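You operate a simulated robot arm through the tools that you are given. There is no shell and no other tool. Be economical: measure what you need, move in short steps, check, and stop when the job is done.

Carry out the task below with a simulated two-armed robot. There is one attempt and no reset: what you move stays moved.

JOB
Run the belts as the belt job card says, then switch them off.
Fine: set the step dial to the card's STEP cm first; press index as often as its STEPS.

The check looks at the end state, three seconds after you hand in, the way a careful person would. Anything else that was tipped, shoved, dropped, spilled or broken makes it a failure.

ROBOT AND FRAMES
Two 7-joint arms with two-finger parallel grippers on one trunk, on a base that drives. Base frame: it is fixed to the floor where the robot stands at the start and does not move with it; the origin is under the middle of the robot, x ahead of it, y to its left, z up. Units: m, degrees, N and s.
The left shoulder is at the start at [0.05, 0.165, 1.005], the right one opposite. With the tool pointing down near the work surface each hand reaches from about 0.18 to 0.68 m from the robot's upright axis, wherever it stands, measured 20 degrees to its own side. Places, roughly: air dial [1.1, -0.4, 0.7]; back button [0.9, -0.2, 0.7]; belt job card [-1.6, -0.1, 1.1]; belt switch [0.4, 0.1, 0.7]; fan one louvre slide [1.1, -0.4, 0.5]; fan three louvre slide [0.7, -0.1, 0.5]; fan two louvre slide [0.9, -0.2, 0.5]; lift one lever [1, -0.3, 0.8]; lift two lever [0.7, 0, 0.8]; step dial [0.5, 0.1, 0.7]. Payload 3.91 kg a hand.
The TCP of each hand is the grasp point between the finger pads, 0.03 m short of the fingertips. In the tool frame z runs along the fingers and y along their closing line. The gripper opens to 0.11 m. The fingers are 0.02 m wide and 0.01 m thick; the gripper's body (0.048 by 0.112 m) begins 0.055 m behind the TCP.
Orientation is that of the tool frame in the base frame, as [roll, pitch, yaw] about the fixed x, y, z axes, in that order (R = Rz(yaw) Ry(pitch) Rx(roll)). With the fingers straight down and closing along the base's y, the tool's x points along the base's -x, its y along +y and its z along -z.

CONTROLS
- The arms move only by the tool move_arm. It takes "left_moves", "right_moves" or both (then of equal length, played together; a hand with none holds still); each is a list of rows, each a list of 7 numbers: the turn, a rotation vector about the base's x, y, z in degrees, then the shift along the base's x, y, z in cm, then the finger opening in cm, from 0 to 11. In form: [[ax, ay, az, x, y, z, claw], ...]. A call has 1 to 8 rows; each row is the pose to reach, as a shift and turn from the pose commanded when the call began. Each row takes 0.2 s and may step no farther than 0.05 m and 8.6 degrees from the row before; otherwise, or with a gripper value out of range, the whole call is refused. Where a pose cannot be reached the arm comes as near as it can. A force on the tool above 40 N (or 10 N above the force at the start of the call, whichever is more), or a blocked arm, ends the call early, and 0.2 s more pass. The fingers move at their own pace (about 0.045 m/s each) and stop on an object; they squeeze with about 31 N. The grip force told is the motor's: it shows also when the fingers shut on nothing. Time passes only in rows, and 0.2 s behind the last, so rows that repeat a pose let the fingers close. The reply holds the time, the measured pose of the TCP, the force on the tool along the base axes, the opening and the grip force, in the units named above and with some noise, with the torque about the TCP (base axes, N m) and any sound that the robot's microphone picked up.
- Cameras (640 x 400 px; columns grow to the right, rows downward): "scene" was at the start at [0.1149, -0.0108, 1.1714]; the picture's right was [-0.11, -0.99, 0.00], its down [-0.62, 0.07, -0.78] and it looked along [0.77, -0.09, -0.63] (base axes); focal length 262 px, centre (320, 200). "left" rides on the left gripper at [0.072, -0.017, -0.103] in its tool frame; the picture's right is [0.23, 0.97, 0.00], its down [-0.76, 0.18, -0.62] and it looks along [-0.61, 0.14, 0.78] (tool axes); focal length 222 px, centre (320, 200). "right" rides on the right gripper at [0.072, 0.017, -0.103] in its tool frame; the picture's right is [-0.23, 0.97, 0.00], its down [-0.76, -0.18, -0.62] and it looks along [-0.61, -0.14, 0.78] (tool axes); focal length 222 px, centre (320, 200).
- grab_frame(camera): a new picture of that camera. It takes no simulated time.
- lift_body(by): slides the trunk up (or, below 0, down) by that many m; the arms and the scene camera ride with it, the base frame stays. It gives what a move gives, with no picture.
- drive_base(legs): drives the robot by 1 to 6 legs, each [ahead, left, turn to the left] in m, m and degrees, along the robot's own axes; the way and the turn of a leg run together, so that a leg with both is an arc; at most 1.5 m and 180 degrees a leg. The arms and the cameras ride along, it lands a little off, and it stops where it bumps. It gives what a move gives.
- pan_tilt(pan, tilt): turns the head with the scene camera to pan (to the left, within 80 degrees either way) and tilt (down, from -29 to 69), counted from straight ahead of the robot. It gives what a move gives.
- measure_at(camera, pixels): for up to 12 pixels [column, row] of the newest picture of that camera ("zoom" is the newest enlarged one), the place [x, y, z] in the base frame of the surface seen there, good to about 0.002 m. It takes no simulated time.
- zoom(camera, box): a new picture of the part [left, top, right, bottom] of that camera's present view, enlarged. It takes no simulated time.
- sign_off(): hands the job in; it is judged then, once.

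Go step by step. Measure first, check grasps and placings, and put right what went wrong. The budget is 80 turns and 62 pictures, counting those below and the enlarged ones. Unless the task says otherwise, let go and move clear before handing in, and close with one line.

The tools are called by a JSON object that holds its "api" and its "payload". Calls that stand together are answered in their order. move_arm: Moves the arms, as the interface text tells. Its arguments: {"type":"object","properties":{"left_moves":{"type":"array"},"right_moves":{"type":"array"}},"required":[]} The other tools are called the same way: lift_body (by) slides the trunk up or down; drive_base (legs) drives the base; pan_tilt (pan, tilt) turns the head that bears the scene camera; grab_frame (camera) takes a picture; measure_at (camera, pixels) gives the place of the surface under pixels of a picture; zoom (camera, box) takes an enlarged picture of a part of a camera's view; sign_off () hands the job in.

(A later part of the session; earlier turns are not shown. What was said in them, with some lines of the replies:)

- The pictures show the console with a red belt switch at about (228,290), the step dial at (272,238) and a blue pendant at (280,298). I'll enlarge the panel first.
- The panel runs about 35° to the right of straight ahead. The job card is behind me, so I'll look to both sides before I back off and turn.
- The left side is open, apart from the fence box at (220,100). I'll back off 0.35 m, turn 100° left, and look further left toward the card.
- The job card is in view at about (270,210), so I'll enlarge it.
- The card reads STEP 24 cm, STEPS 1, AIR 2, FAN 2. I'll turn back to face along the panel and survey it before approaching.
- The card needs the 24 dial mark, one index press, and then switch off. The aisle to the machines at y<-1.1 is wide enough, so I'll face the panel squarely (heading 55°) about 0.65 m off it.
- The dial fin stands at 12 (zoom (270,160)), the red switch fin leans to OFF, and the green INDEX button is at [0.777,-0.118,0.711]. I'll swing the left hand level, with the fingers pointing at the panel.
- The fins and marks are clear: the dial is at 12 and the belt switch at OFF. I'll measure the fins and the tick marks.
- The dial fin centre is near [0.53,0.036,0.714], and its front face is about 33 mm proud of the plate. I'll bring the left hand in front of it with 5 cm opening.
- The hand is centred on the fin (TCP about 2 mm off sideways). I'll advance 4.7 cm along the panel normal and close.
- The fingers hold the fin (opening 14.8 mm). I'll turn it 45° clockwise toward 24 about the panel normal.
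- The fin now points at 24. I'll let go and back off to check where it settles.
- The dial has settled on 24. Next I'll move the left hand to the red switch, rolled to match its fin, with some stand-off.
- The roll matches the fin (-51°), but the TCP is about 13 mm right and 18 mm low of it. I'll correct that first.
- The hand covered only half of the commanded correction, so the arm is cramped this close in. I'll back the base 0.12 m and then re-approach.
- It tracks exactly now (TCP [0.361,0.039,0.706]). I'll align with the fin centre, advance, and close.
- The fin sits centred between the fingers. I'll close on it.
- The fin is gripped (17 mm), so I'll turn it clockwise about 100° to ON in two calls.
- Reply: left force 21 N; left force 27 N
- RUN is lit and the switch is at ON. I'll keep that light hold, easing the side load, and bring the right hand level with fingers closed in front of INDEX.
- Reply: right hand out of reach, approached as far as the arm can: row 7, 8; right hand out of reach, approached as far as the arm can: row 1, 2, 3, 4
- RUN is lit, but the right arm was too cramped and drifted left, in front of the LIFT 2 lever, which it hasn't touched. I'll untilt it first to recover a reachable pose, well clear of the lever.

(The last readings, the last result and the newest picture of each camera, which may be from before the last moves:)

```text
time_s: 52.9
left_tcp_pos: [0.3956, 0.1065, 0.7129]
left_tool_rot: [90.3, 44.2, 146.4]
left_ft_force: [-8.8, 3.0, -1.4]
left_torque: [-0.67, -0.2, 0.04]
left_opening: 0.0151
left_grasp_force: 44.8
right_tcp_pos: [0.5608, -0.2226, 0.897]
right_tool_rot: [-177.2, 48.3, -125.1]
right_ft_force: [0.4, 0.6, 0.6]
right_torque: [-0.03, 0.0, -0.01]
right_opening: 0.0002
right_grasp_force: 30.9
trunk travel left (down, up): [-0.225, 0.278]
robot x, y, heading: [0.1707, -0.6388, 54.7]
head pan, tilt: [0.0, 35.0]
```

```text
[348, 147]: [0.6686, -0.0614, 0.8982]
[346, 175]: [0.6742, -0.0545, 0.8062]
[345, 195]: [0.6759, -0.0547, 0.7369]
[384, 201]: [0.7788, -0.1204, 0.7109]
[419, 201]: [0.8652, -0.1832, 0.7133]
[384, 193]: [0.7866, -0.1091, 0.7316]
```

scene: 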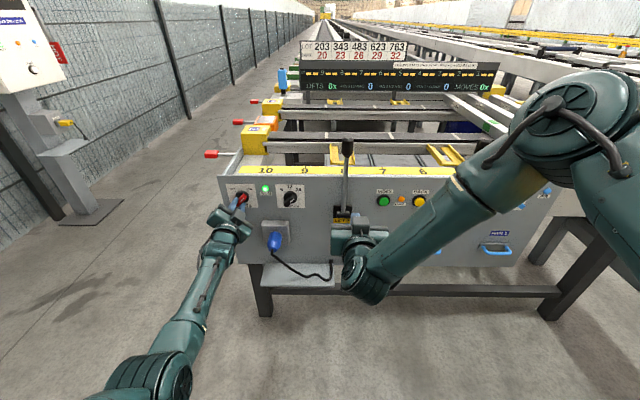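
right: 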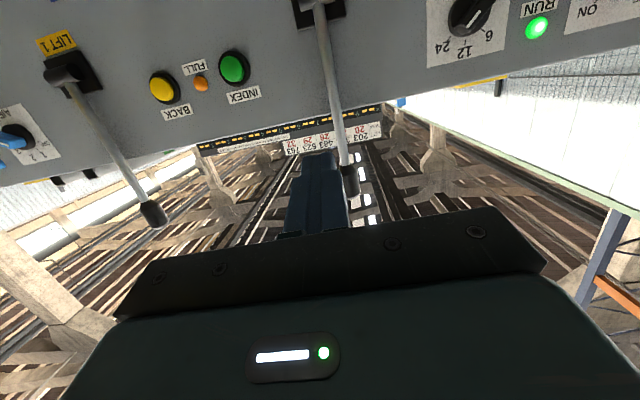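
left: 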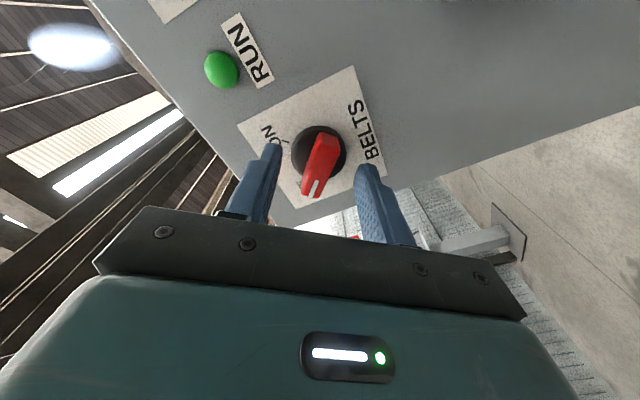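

The right hand is back in a reachable pose in front of the lever. I'll slide it right to INDEX's column, then move forward while tilting level.

{"api": "move_arm", "payload": {"right_moves": [[0, 0, 0, 3.2, -2.2, 0, 0], [0, 0, 0, 6.4, -4.5, 0, 0], [0, 0, 0, 9.6, -6.7, 0, 0], [6.8, -4.76, 0, 10.7, -5.1, -2, 0], [13.6, -9.5, 0, 11.9, -3.4, -4, 0], [20.4, -14.3, 0, 13.0, -1.8, -6, 0], [27.2, -19.0, 0, 14.2, -0.1, -8, 0], [34.0, -23.8, 0, 15.3, 1.5, -10, 0]]}}

```text
time_s: 54.7
left_tcp_pos: [0.3959, 0.1066, 0.7122]
left_tool_rot: [90.2, 44.3, 146.4]
left_ft_force: [-6.8, 4.3, -3.3]
left_torque: [0.15, -0.85, -0.99]
left_opening: 0.0151
left_grasp_force: 45.2
right_tcp_pos: [0.644, -0.143, 0.8602]
right_tool_rot: [-178.9, 86.2, -130.9]
right_ft_force: [0.5, 0.4, 0.7]
right_torque: [0.0, 0.01, -0.03]
right_opening: 0.0
right_grasp_force: 30.6
right hand out of reach, approached as far as the arm can: row 6, 7, 8
trunk travel left (down, up): [-0.225, 0.278]
robot x, y, heading: [0.1706, -0.6402, 54.6]
head pan, tilt: [0.0, 35.0]
```

The right arm again veers left when fully level. I'll retract and tilt it to about 48° instead, since an oblique fingertip press is enough, and slide it right to INDEX's column.

{"api": "move_arm", "payload": {"right_moves": [[-6.55, 4.59, 0, -1.15, -1.64, 0.5, 0], [-13.1, 9.2, 0, -2.3, -3.3, 1, 0], [-19.6, 13.8, 0, -3.4, -4.9, 1.5, 0], [-26.2, 18.4, 0, -4.6, -6.6, 2, 0], [-31.0, 21.8, 0, -5.7, -8.2, 2, 0], [-31.0, 21.8, 0, -3.1, -10, 2, 0], [-31.0, 21.8, 0, -0.6, -11.8, 2, 0], [-31.0, 21.8, 0, 2.0, -13.6, 2, 0]]}}

{"api": "grab_frame", "payload": {"camera": "scene"}}

```text
time_s: 56.5
left_tcp_pos: [0.3965, 0.1062, 0.7121]
left_tool_rot: [90.4, 44.2, 146.5]
left_ft_force: [-1.1, 2.6, 0.2]
left_torque: [-0.79, -0.14, 0.33]
left_opening: 0.0147
left_grasp_force: 45.2
right_tcp_pos: [0.6632, -0.2805, 0.8782]
right_tool_rot: [-173.7, 48.1, -125.7]
right_ft_force: [0.0, 0.7, 0.5]
right_torque: [0.01, 0.0, -0.02]
right_opening: 0.0001
right_grasp_force: 31.3
trunk travel left (down, up): [-0.225, 0.278]
robot x, y, heading: [0.1681, -0.6413, 54.8]
head pan, tilt: [0.0, 35.0]
```

```text
29 pictures are left
```

scene: 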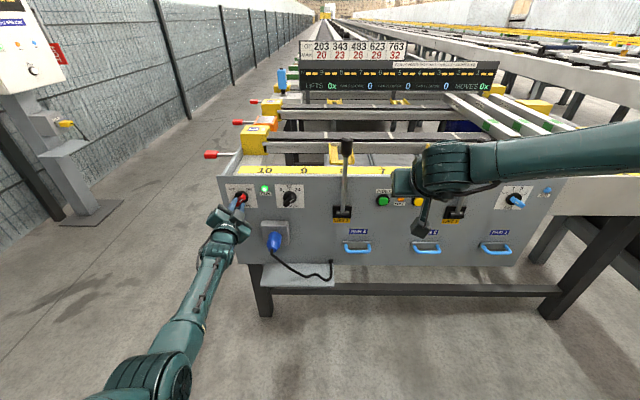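

The right hand is properly placed now at l −0.704. I'll descend to a stand-off about 3 cm in front of INDEX.

{"api": "move_arm", "payload": {"right_moves": [[0, 0, 0, 1.0, 1.5, -3.1, 0], [0, 0, 0, 2.5, 3.6, -6.2, 0], [0, 0, 0, 4.1, 6.0, -9.3, 0], [0, 0, 0, 5.9, 8.7, -12.4, 0], [0, 0, 0, 7.8, 11.5, -15.4, 0], [0, 0, 0, 7.8, 11.5, -15.4, 0]]}}

{"api": "grab_frame", "payload": {"camera": "right"}}

{"api": "zoom", "payload": {"camera": "scene", "box": [320, 130, 480, 230]}}

```text
time_s: 57.9
left_tcp_pos: [0.3972, 0.1073, 0.7127]
left_tool_rot: [90.3, 44.2, 146.5]
left_ft_force: [-2.4, 2.5, 0.3]
left_torque: [-0.63, -0.25, -0.06]
left_opening: 0.0147
left_grasp_force: 45.1
right_tcp_pos: [0.7414, -0.1642, 0.7242]
right_tool_rot: [-173.8, 48.1, -125.5]
right_ft_force: [1.3, -0.5, 0.1]
right_torque: [-0.04, -0.03, 0.01]
right_opening: 0.0
right_grasp_force: 30.6
trunk travel left (down, up): [-0.225, 0.278]
robot x, y, heading: [0.1708, -0.6396, 54.5]
head pan, tilt: [0.0, 35.0]
```

```text
28 pictures are left
```

right: 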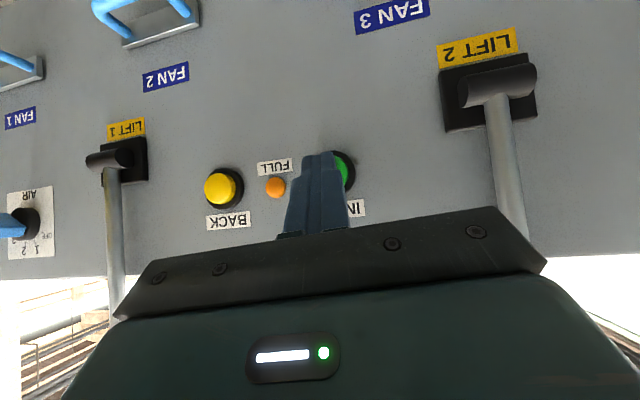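

```text
4.00 times, centred on (400, 180) of scene
```

zoom: 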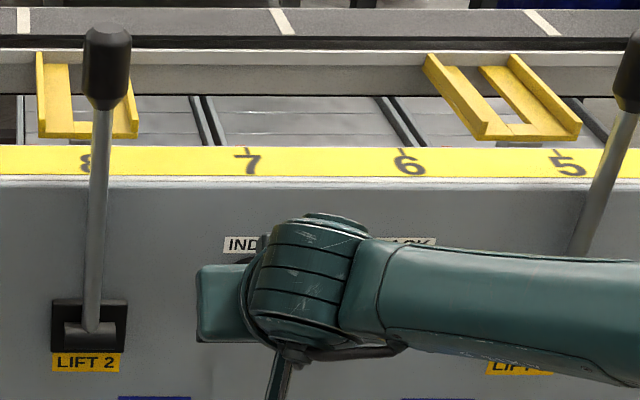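

The finger seems a little to the right of INDEX in this view. I'll measure the tip and the button before pressing.

{"api": "measure_at", "payload": {"camera": "right", "pixels": [[318, 156], [300, 165], [330, 160], [346, 172], [353, 160], [338, 153], [222, 189], [205, 188], [236, 188], [275, 187]]}}

```text
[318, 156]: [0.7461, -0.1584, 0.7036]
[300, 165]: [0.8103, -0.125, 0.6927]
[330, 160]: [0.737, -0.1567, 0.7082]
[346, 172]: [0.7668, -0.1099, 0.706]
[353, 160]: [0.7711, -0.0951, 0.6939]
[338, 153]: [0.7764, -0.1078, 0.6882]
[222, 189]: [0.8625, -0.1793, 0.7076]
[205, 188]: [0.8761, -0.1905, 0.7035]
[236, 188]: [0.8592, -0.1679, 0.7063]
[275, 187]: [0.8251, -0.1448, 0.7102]
```

The tip (l −0.702) lines up with the button (l about −0.705) and is about 28 mm short of it. I'll press forward in small steps.

{"api": "move_arm", "payload": {"right_moves": [[0, 0, 0, 1.15, 1.64, 0, 0], [0, 0, 0, 1.6, 2.3, 0, 0], [0, 0, 0, 1.9, 2.7, 0, 0]]}}

{"api": "zoom", "payload": {"camera": "scene", "box": [290, 30, 510, 110]}}

```text
time_s: 58.7
left_tcp_pos: [0.3967, 0.1073, 0.7133]
left_tool_rot: [90.2, 44.3, 146.5]
left_ft_force: [-1.1, 4.2, -1.1]
left_torque: [-0.47, -0.44, -0.29]
left_opening: 0.0146
left_grasp_force: 44.7
right_tcp_pos: [0.7608, -0.1381, 0.7244]
right_tool_rot: [-173.8, 48.0, -125.7]
right_ft_force: [-0.7, -1.5, 1.3]
right_torque: [0.01, 0.02, -0.02]
right_opening: 0.0003
right_grasp_force: 31.3
trunk travel left (down, up): [-0.225, 0.278]
robot x, y, heading: [0.1696, -0.638, 54.8]
head pan, tilt: [0.0, 35.0]
```

```text
2.91 times, centred on (400, 70) of scene
```

zoom: 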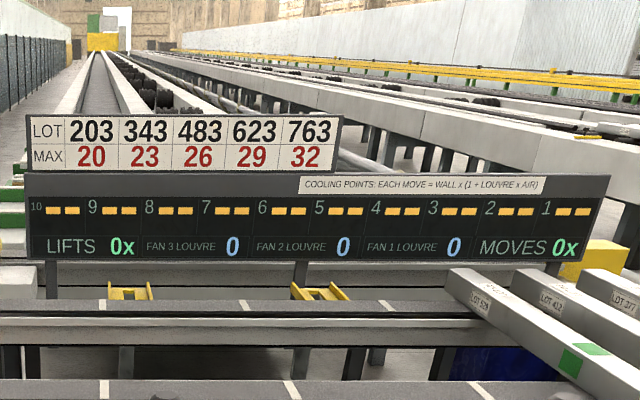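

Only light contact so far (about 2 N) and MOVES still shows 0. I'll press further.

{"api": "move_arm", "payload": {"right_moves": [[0, 0, 0, 0.17, 0.25, 0, 0], [0, 0, 0, 0.29, 0.41, 0, 0], [0, 0, 0, 0.4, 0.57, 0, 0]]}}

{"api": "zoom", "payload": {"camera": "scene", "box": [290, 30, 510, 110]}}

{"api": "grab_frame", "payload": {"camera": "right"}}

```text
time_s: 59.5
left_tcp_pos: [0.3958, 0.1067, 0.7117]
left_tool_rot: [90.3, 44.2, 146.6]
left_ft_force: [4.7, 17.4, -4.5]
left_torque: [-0.26, -0.54, -0.57]
left_opening: 0.0151
left_grasp_force: 45.2
right_tcp_pos: [0.7645, -0.1328, 0.7237]
right_tool_rot: [-173.7, 48.0, -125.7]
right_ft_force: [-9.9, -17.1, 6.2]
right_torque: [-0.1, 0.05, -0.1]
right_opening: 0.0002
right_grasp_force: 30.8
trunk travel left (down, up): [-0.225, 0.278]
robot x, y, heading: [0.169, -0.6391, 54.7]
head pan, tilt: [0.0, 35.0]
heard: click
```

```text
2.91 times, centred on (400, 70) of scene
```

zoom: 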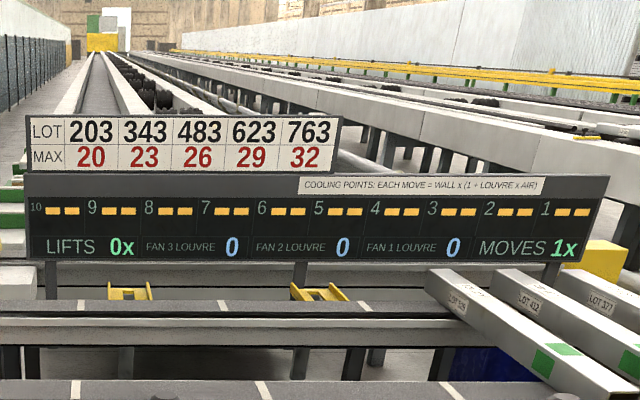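

```text
24 pictures are left
```

right: 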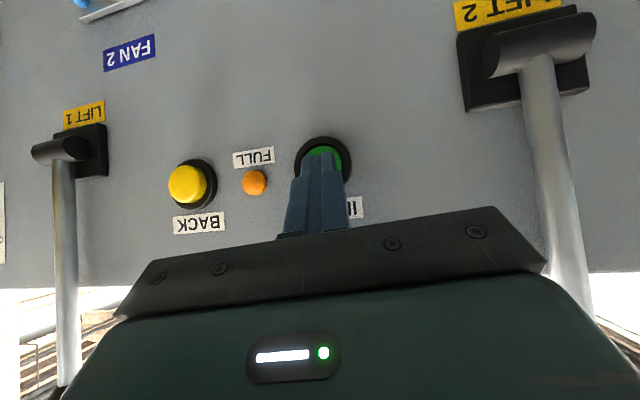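

A click sounded, MOVES reads 1x, and the belts are moving. I'll withdraw the right hand straight back and up, then watch the move finish.

{"api": "move_arm", "payload": {"right_moves": [[0, 0, 0, -1.2, -1.7, 0, 0], [0, 0, 0, -3.4, -4.9, 1, 0], [0, 0, 0, -5.5, -8, 4, 0], [0, 0, 0, -8, -11.5, 7, 0], [0, 0, 0, -10.2, -14.5, 10, 0], [0, 0, 0, -11.5, -17, 14, 0], [0, 0, 0, -11.5, -17, 14, 0], [0, 0, 0, -11.5, -17, 14, 0]]}}

{"api": "grab_frame", "payload": {"camera": "scene"}}

{"api": "zoom", "payload": {"camera": "scene", "box": [290, 30, 510, 110]}}

```text
refused: row 4 steps farther than a row can; nothing moved
```

```text
23 pictures are left
```

scene: 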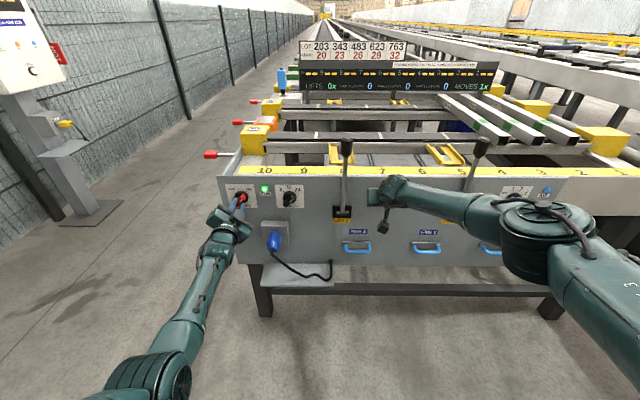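

```text
2.91 times, centred on (400, 70) of scene
```

zoom: 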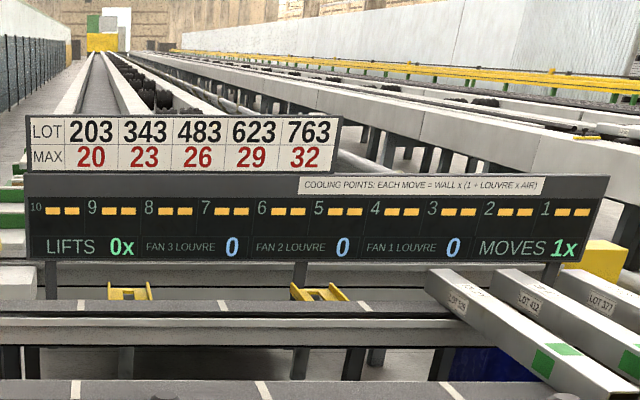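

The withdrawal was refused because one row was slightly too long, so I'll repeat it with shorter steps.

{"api": "move_arm", "payload": {"right_moves": [[0, 0, 0, -1.2, -1.7, 0, 0], [0, 0, 0, -3.2, -4.6, 0.5, 0], [0, 0, 0, -5, -7.2, 3, 0], [0, 0, 0, -7, -10, 6, 0], [0, 0, 0, -9, -12.8, 9, 0], [0, 0, 0, -10.5, -15, 12.5, 0], [0, 0, 0, -10.5, -15, 12.5, 0], [0, 0, 0, -10.5, -15, 12.5, 0]]}}

{"api": "move_arm", "payload": {"right_moves": [[0, 0, 0, 0, 0, 0, 0], [0, 0, 0, 0, 0, 0, 0], [0, 0, 0, 0, 0, 0, 0], [0, 0, 0, 0, 0, 0, 0], [0, 0, 0, 0, 0, 0, 0], [0, 0, 0, 0, 0, 0, 0], [0, 0, 0, 0, 0, 0, 0], [0, 0, 0, 0, 0, 0, 0]]}}

{"api": "grab_frame", "payload": {"camera": "scene"}}

{"api": "move_arm", "payload": {"right_moves": [[0, 0, 0, 0, 0, 0, 0], [0, 0, 0, 0, 0, 0, 0], [0, 0, 0, 0, 0, 0, 0], [0, 0, 0, 0, 0, 0, 0], [0, 0, 0, 0, 0, 0, 0], [0, 0, 0, 0, 0, 0, 0], [0, 0, 0, 0, 0, 0, 0], [0, 0, 0, 0, 0, 0, 0]]}}

{"api": "grab_frame", "payload": {"camera": "scene"}}

```text
time_s: 61.3
left_tcp_pos: [0.3948, 0.1071, 0.7134]
left_tool_rot: [90.4, 44.2, 146.5]
left_ft_force: [-1.9, 3.4, 0.4]
left_torque: [-0.4, -0.42, -0.33]
left_opening: 0.0149
left_grasp_force: 45.1
right_tcp_pos: [0.6576, -0.2814, 0.8502]
right_tool_rot: [-173.6, 48.0, -125.7]
right_ft_force: [-0.2, 0.4, 0.7]
right_torque: [-0.02, -0.02, 0.02]
right_opening: 0.0
right_grasp_force: 30.6
trunk travel left (down, up): [-0.225, 0.278]
robot x, y, heading: [0.1704, -0.6357, 54.8]
head pan, tilt: [0.0, 35.0]
```

```text
time_s: 63.1
left_tcp_pos: [0.396, 0.107, 0.712]
left_tool_rot: [90.3, 44.2, 146.5]
left_ft_force: [-1.9, 3.1, 1.3]
left_torque: [-0.55, -0.33, -0.15]
left_opening: 0.0149
left_grasp_force: 44.9
right_tcp_pos: [0.6586, -0.2823, 0.8503]
right_tool_rot: [-173.8, 48.1, -125.8]
right_ft_force: [0.6, -0.7, 0.1]
right_torque: [0.03, 0.0, 0.02]
right_opening: 0.0
right_grasp_force: 30.4
trunk travel left (down, up): [-0.225, 0.278]
robot x, y, heading: [0.1706, -0.6386, 54.8]
head pan, tilt: [0.0, 35.0]
```

```text
21 pictures are left
```

scene: 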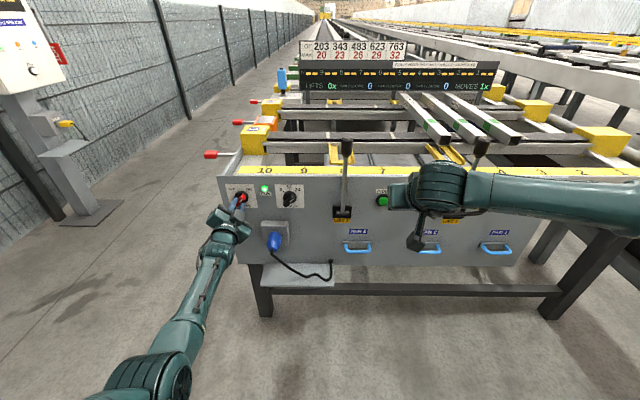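

```text
time_s: 64.9
left_tcp_pos: [0.3964, 0.1067, 0.7134]
left_tool_rot: [90.3, 44.2, 146.5]
left_ft_force: [-1.9, 3.1, 0.2]
left_torque: [-0.55, -0.31, -0.19]
left_opening: 0.0147
left_grasp_force: 45.3
right_tcp_pos: [0.6591, -0.2823, 0.8501]
right_tool_rot: [-173.7, 48.0, -125.6]
right_ft_force: [0.0, -0.4, 0.2]
right_torque: [-0.01, -0.01, -0.04]
right_opening: 0.0
right_grasp_force: 31.2
trunk travel left (down, up): [-0.225, 0.278]
robot x, y, heading: [0.1712, -0.64, 54.9]
head pan, tilt: [0.0, 35.0]
```

```text
20 pictures are left
```

scene: 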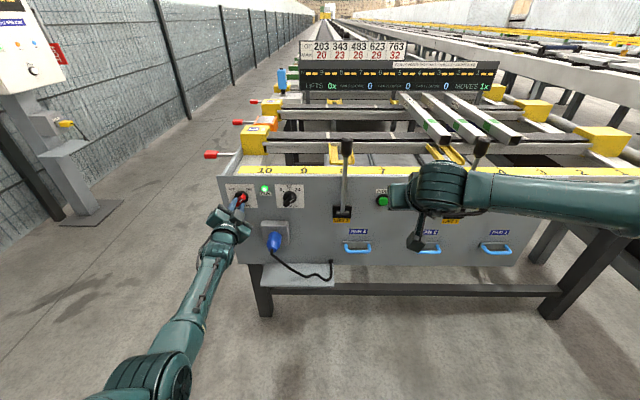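

The last two pictures match, so the 24 cm move is done and MOVES shows 1x. Now I'll turn the belt switch back to OFF.

{"api": "move_arm", "payload": {"left_moves": [[-4.76, -6.8, 0, 0, 0, 0, 0.6], [-9.52, -13.6, 0, 0, 0, 0, 0.6], [-14.28, -20.4, 0, 0, 0, 0, 0.6], [-19.04, -27.2, 0, 0, 0, 0, 0.6], [-23.8, -34.0, 0, 0, 0, 0, 0.6], [-28.56, -40.8, 0, 0, 0, 0, 0.6], [-33.32, -47.6, 0, 0, 0, 0, 0.6], [-38.08, -54.4, 0, 0, 0, 0, 0.6]]}}

{"api": "move_arm", "payload": {"left_moves": [[-4.76, -6.8, 0, 0, 0, 0, 0.6], [-9.52, -13.6, 0, 0, 0, 0, 0.6], [-14.28, -20.4, 0, 0, 0, 0, 0.6], [-17.5, -25, 0, 0, 0, 0, 0.6], [-17.5, -25, 0, 0, 0, 0, 0.6]]}}

{"api": "zoom", "payload": {"camera": "scene", "box": [205, 170, 325, 245]}}

```text
time_s: 66.7
left_tcp_pos: [0.3979, 0.1053, 0.7119]
left_tool_rot: [-93.7, 69.3, -38.4]
left_ft_force: [9.8, -8.6, -2.4]
left_torque: [-0.8, 0.63, -1.08]
left_opening: 0.0148
left_grasp_force: 45.7
right_tcp_pos: [0.6604, -0.2827, 0.8501]
right_tool_rot: [-173.8, 48.0, -125.8]
right_ft_force: [-0.2, 0.3, 0.3]
right_torque: [-0.01, 0.02, 0.0]
right_opening: 0.0
right_grasp_force: 31.6
trunk travel left (down, up): [-0.225, 0.278]
robot x, y, heading: [0.1696, -0.6391, 54.5]
head pan, tilt: [0.0, 35.0]
```

```text
time_s: 67.9
left_tcp_pos: [0.3994, 0.104, 0.7139]
left_tool_rot: [-91.6, 38.9, -36.5]
left_ft_force: [13.9, -17.5, -1.8]
left_torque: [0.85, 0.71, -0.59]
left_opening: 0.0163
left_grasp_force: 45.1
right_tcp_pos: [0.6598, -0.2828, 0.8491]
right_tool_rot: [-173.8, 48.0, -125.8]
right_ft_force: [0.0, 0.0, 0.1]
right_torque: [-0.04, 0.01, 0.01]
right_opening: 0.0
right_grasp_force: 31.3
trunk travel left (down, up): [-0.225, 0.278]
robot x, y, heading: [0.1716, -0.6365, 54.7]
head pan, tilt: [0.0, 35.0]
```

```text
5.33 times, centred on (265, 208) of scene
```

zoom: 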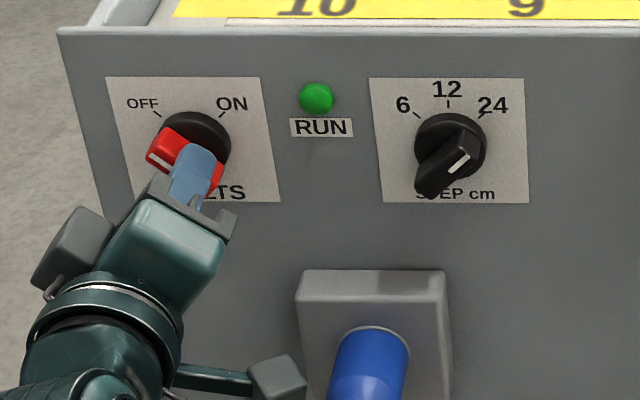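

The switch is at OFF and RUN is dark. I'll open the left hand and back straight out.

{"api": "move_arm", "payload": {"left_moves": [[0, 0, 0, 0, 0, 0, 2.5], [0, 0, 0, 0, 0, 0, 4], [0, 0, 0, 0, 0, 0, 5], [0, 0, 0, -1.7, -2.5, 0, 5], [0, 0, 0, -4.0, -5.7, 0, 5]]}}

{"api": "drive_base", "payload": {"legs": [[-0.1, 0, 0]]}}

{"api": "grab_frame", "payload": {"camera": "scene"}}

{"api": "zoom", "payload": {"camera": "scene", "box": [200, 30, 500, 230]}}

```text
time_s: 69.1
left_tcp_pos: [0.3556, 0.0501, 0.7122]
left_tool_rot: [-91.5, 38.9, -36.2]
left_ft_force: [0.5, -0.7, -0.1]
left_torque: [-0.01, 0.01, -0.02]
left_opening: 0.05
left_grasp_force: 0.0
right_tcp_pos: [0.6589, -0.2811, 0.8503]
right_tool_rot: [-173.8, 48.0, -125.7]
right_ft_force: [0.2, 0.1, -0.2]
right_torque: [-0.03, 0.0, 0.01]
right_opening: 0.0
right_grasp_force: 30.8
trunk travel left (down, up): [-0.225, 0.278]
robot x, y, heading: [0.1667, -0.6359, 54.6]
head pan, tilt: [0.0, 35.0]
```

```text
time_s: 70.5
left_tcp_pos: [0.3014, -0.0291, 0.7124]
left_tool_rot: [-91.5, 38.9, -36.3]
left_ft_force: [0.5, -0.5, 0.0]
left_torque: [0.0, 0.02, 0.01]
left_opening: 0.05
left_grasp_force: 0.0
right_tcp_pos: [0.6037, -0.3612, 0.85]
right_tool_rot: [-173.8, 48.2, -125.7]
right_ft_force: [-0.1, -0.3, -0.2]
right_torque: [0.02, -0.03, 0.01]
right_opening: 0.0
right_grasp_force: 31.1
trunk travel left (down, up): [-0.225, 0.278]
robot x, y, heading: [0.1156, -0.7218, 54.9]
head pan, tilt: [0.0, 35.0]
stopped in leg 1: the robot was blocked; the commanded pose is now the measured one
```

```text
18 pictures are left
```

scene: 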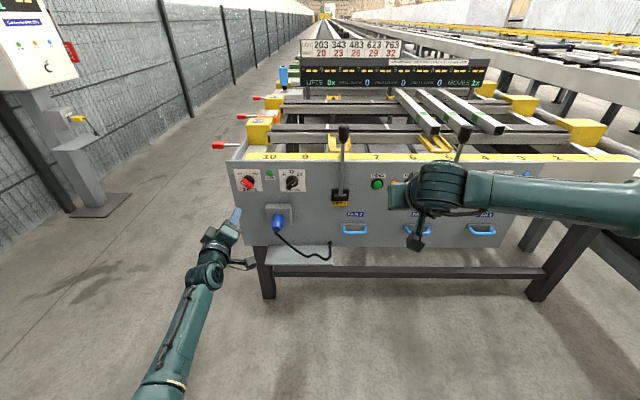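

```text
2.00 times, centred on (350, 130) of scene
```

zoom: 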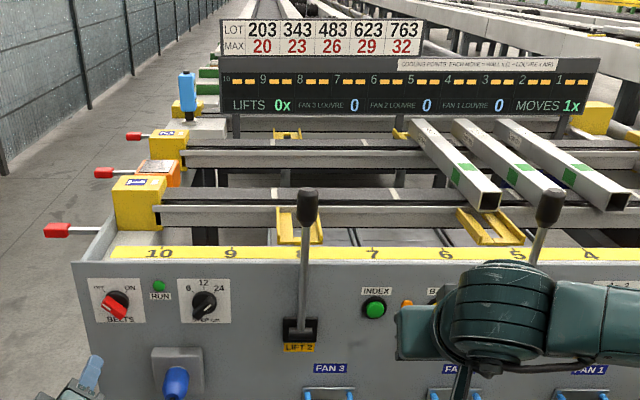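

The switch is OFF, the dial is at 24 and MOVES shows 1x, but the base touched something behind it on the last centimetre. I'll move clear along the aisle and look at it.

{"api": "drive_base", "payload": {"legs": [[0.06, 0, 0], [0, 0.75, 0], [0, 0, -50]]}}

{"api": "pan_tilt", "payload": {"pan": -60, "tilt": 35}}

{"api": "grab_frame", "payload": {"camera": "scene"}}

```text
time_s: 80.3
left_tcp_pos: [0.1818, 0.065, 0.7124]
left_tool_rot: [-91.5, 38.8, -85.9]
left_ft_force: [0.4, 1.0, 0.6]
left_torque: [0.0, 0.01, -0.01]
left_opening: 0.05
left_grasp_force: 0.1
right_tcp_pos: [0.1253, -0.3803, 0.8501]
right_tool_rot: [-173.8, 48.1, -175.2]
right_ft_force: [-0.7, 0.4, -0.9]
right_torque: [-0.01, -0.02, 0.02]
right_opening: 0.0
right_grasp_force: 30.8
trunk travel left (down, up): [-0.225, 0.278]
robot x, y, heading: [-0.4621, -0.2414, 4.9]
head pan, tilt: [0.0, 35.0]
```

```text
time_s: 81.6
left_tcp_pos: [0.1808, 0.0644, 0.7117]
left_tool_rot: [-91.5, 38.9, -85.9]
left_ft_force: [0.2, 0.3, -0.1]
left_torque: [-0.01, 0.0, 0.02]
left_opening: 0.0498
left_grasp_force: 0.0
right_tcp_pos: [0.1255, -0.3806, 0.8507]
right_tool_rot: [-173.8, 48.1, -175.3]
right_ft_force: [0.5, 0.3, -0.3]
right_torque: [-0.01, 0.0, 0.0]
right_opening: 0.0
right_grasp_force: 30.7
trunk travel left (down, up): [-0.225, 0.278]
robot x, y, heading: [-0.4654, -0.2408, 5.4]
head pan, tilt: [-60.0, 35.0]
```

```text
16 pictures are left
```

scene: 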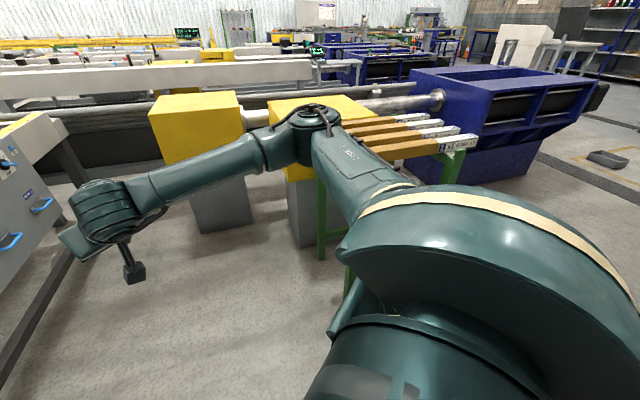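

The stand is upright with its bars still on. I'll compare its leg with the earlier reading ([0.222,-1.170]) and look at the bars more closely.

{"api": "zoom", "payload": {"camera": "scene", "box": [260, 80, 500, 310]}}

{"api": "measure_at", "payload": {"camera": "scene", "pixels": [[349, 285], [321, 255], [320, 220], [450, 170], [345, 278], [470, 148]]}}

```text
1.74 times, centred on (380, 195) of scene
```

zoom: 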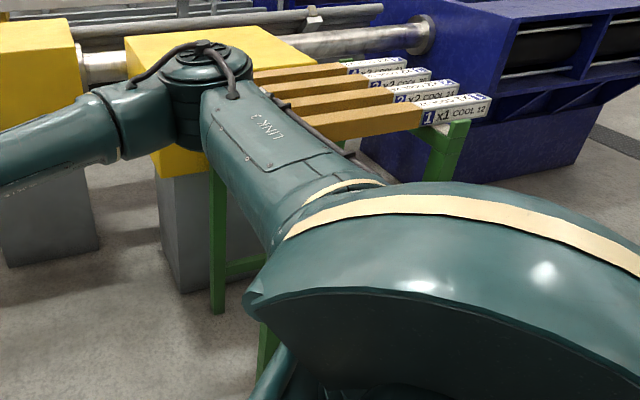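

```text
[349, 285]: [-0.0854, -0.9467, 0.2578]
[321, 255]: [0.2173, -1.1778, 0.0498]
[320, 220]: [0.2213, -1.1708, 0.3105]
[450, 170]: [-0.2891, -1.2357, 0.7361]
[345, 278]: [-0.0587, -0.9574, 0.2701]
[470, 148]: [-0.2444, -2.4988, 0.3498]
```

The stand's leg reads [0.221,-1.171], the same as before to within a couple of millimetres, and its bars are undisturbed. The belts are done and off, and both hands are clear, so I'm handing in.

{"api": "sign_off", "payload": {}}

```text
The job is handed in.
```

I set the step dial to 24 cm, switched the belts on, pressed INDEX once (MOVES reads 1x) and switched the belts back off; AIR and FAN are also on the card, but I read the job as belts only and left them alone. The base bumped something behind it while backing away, probably the green stand; its leg position and bars look unchanged.
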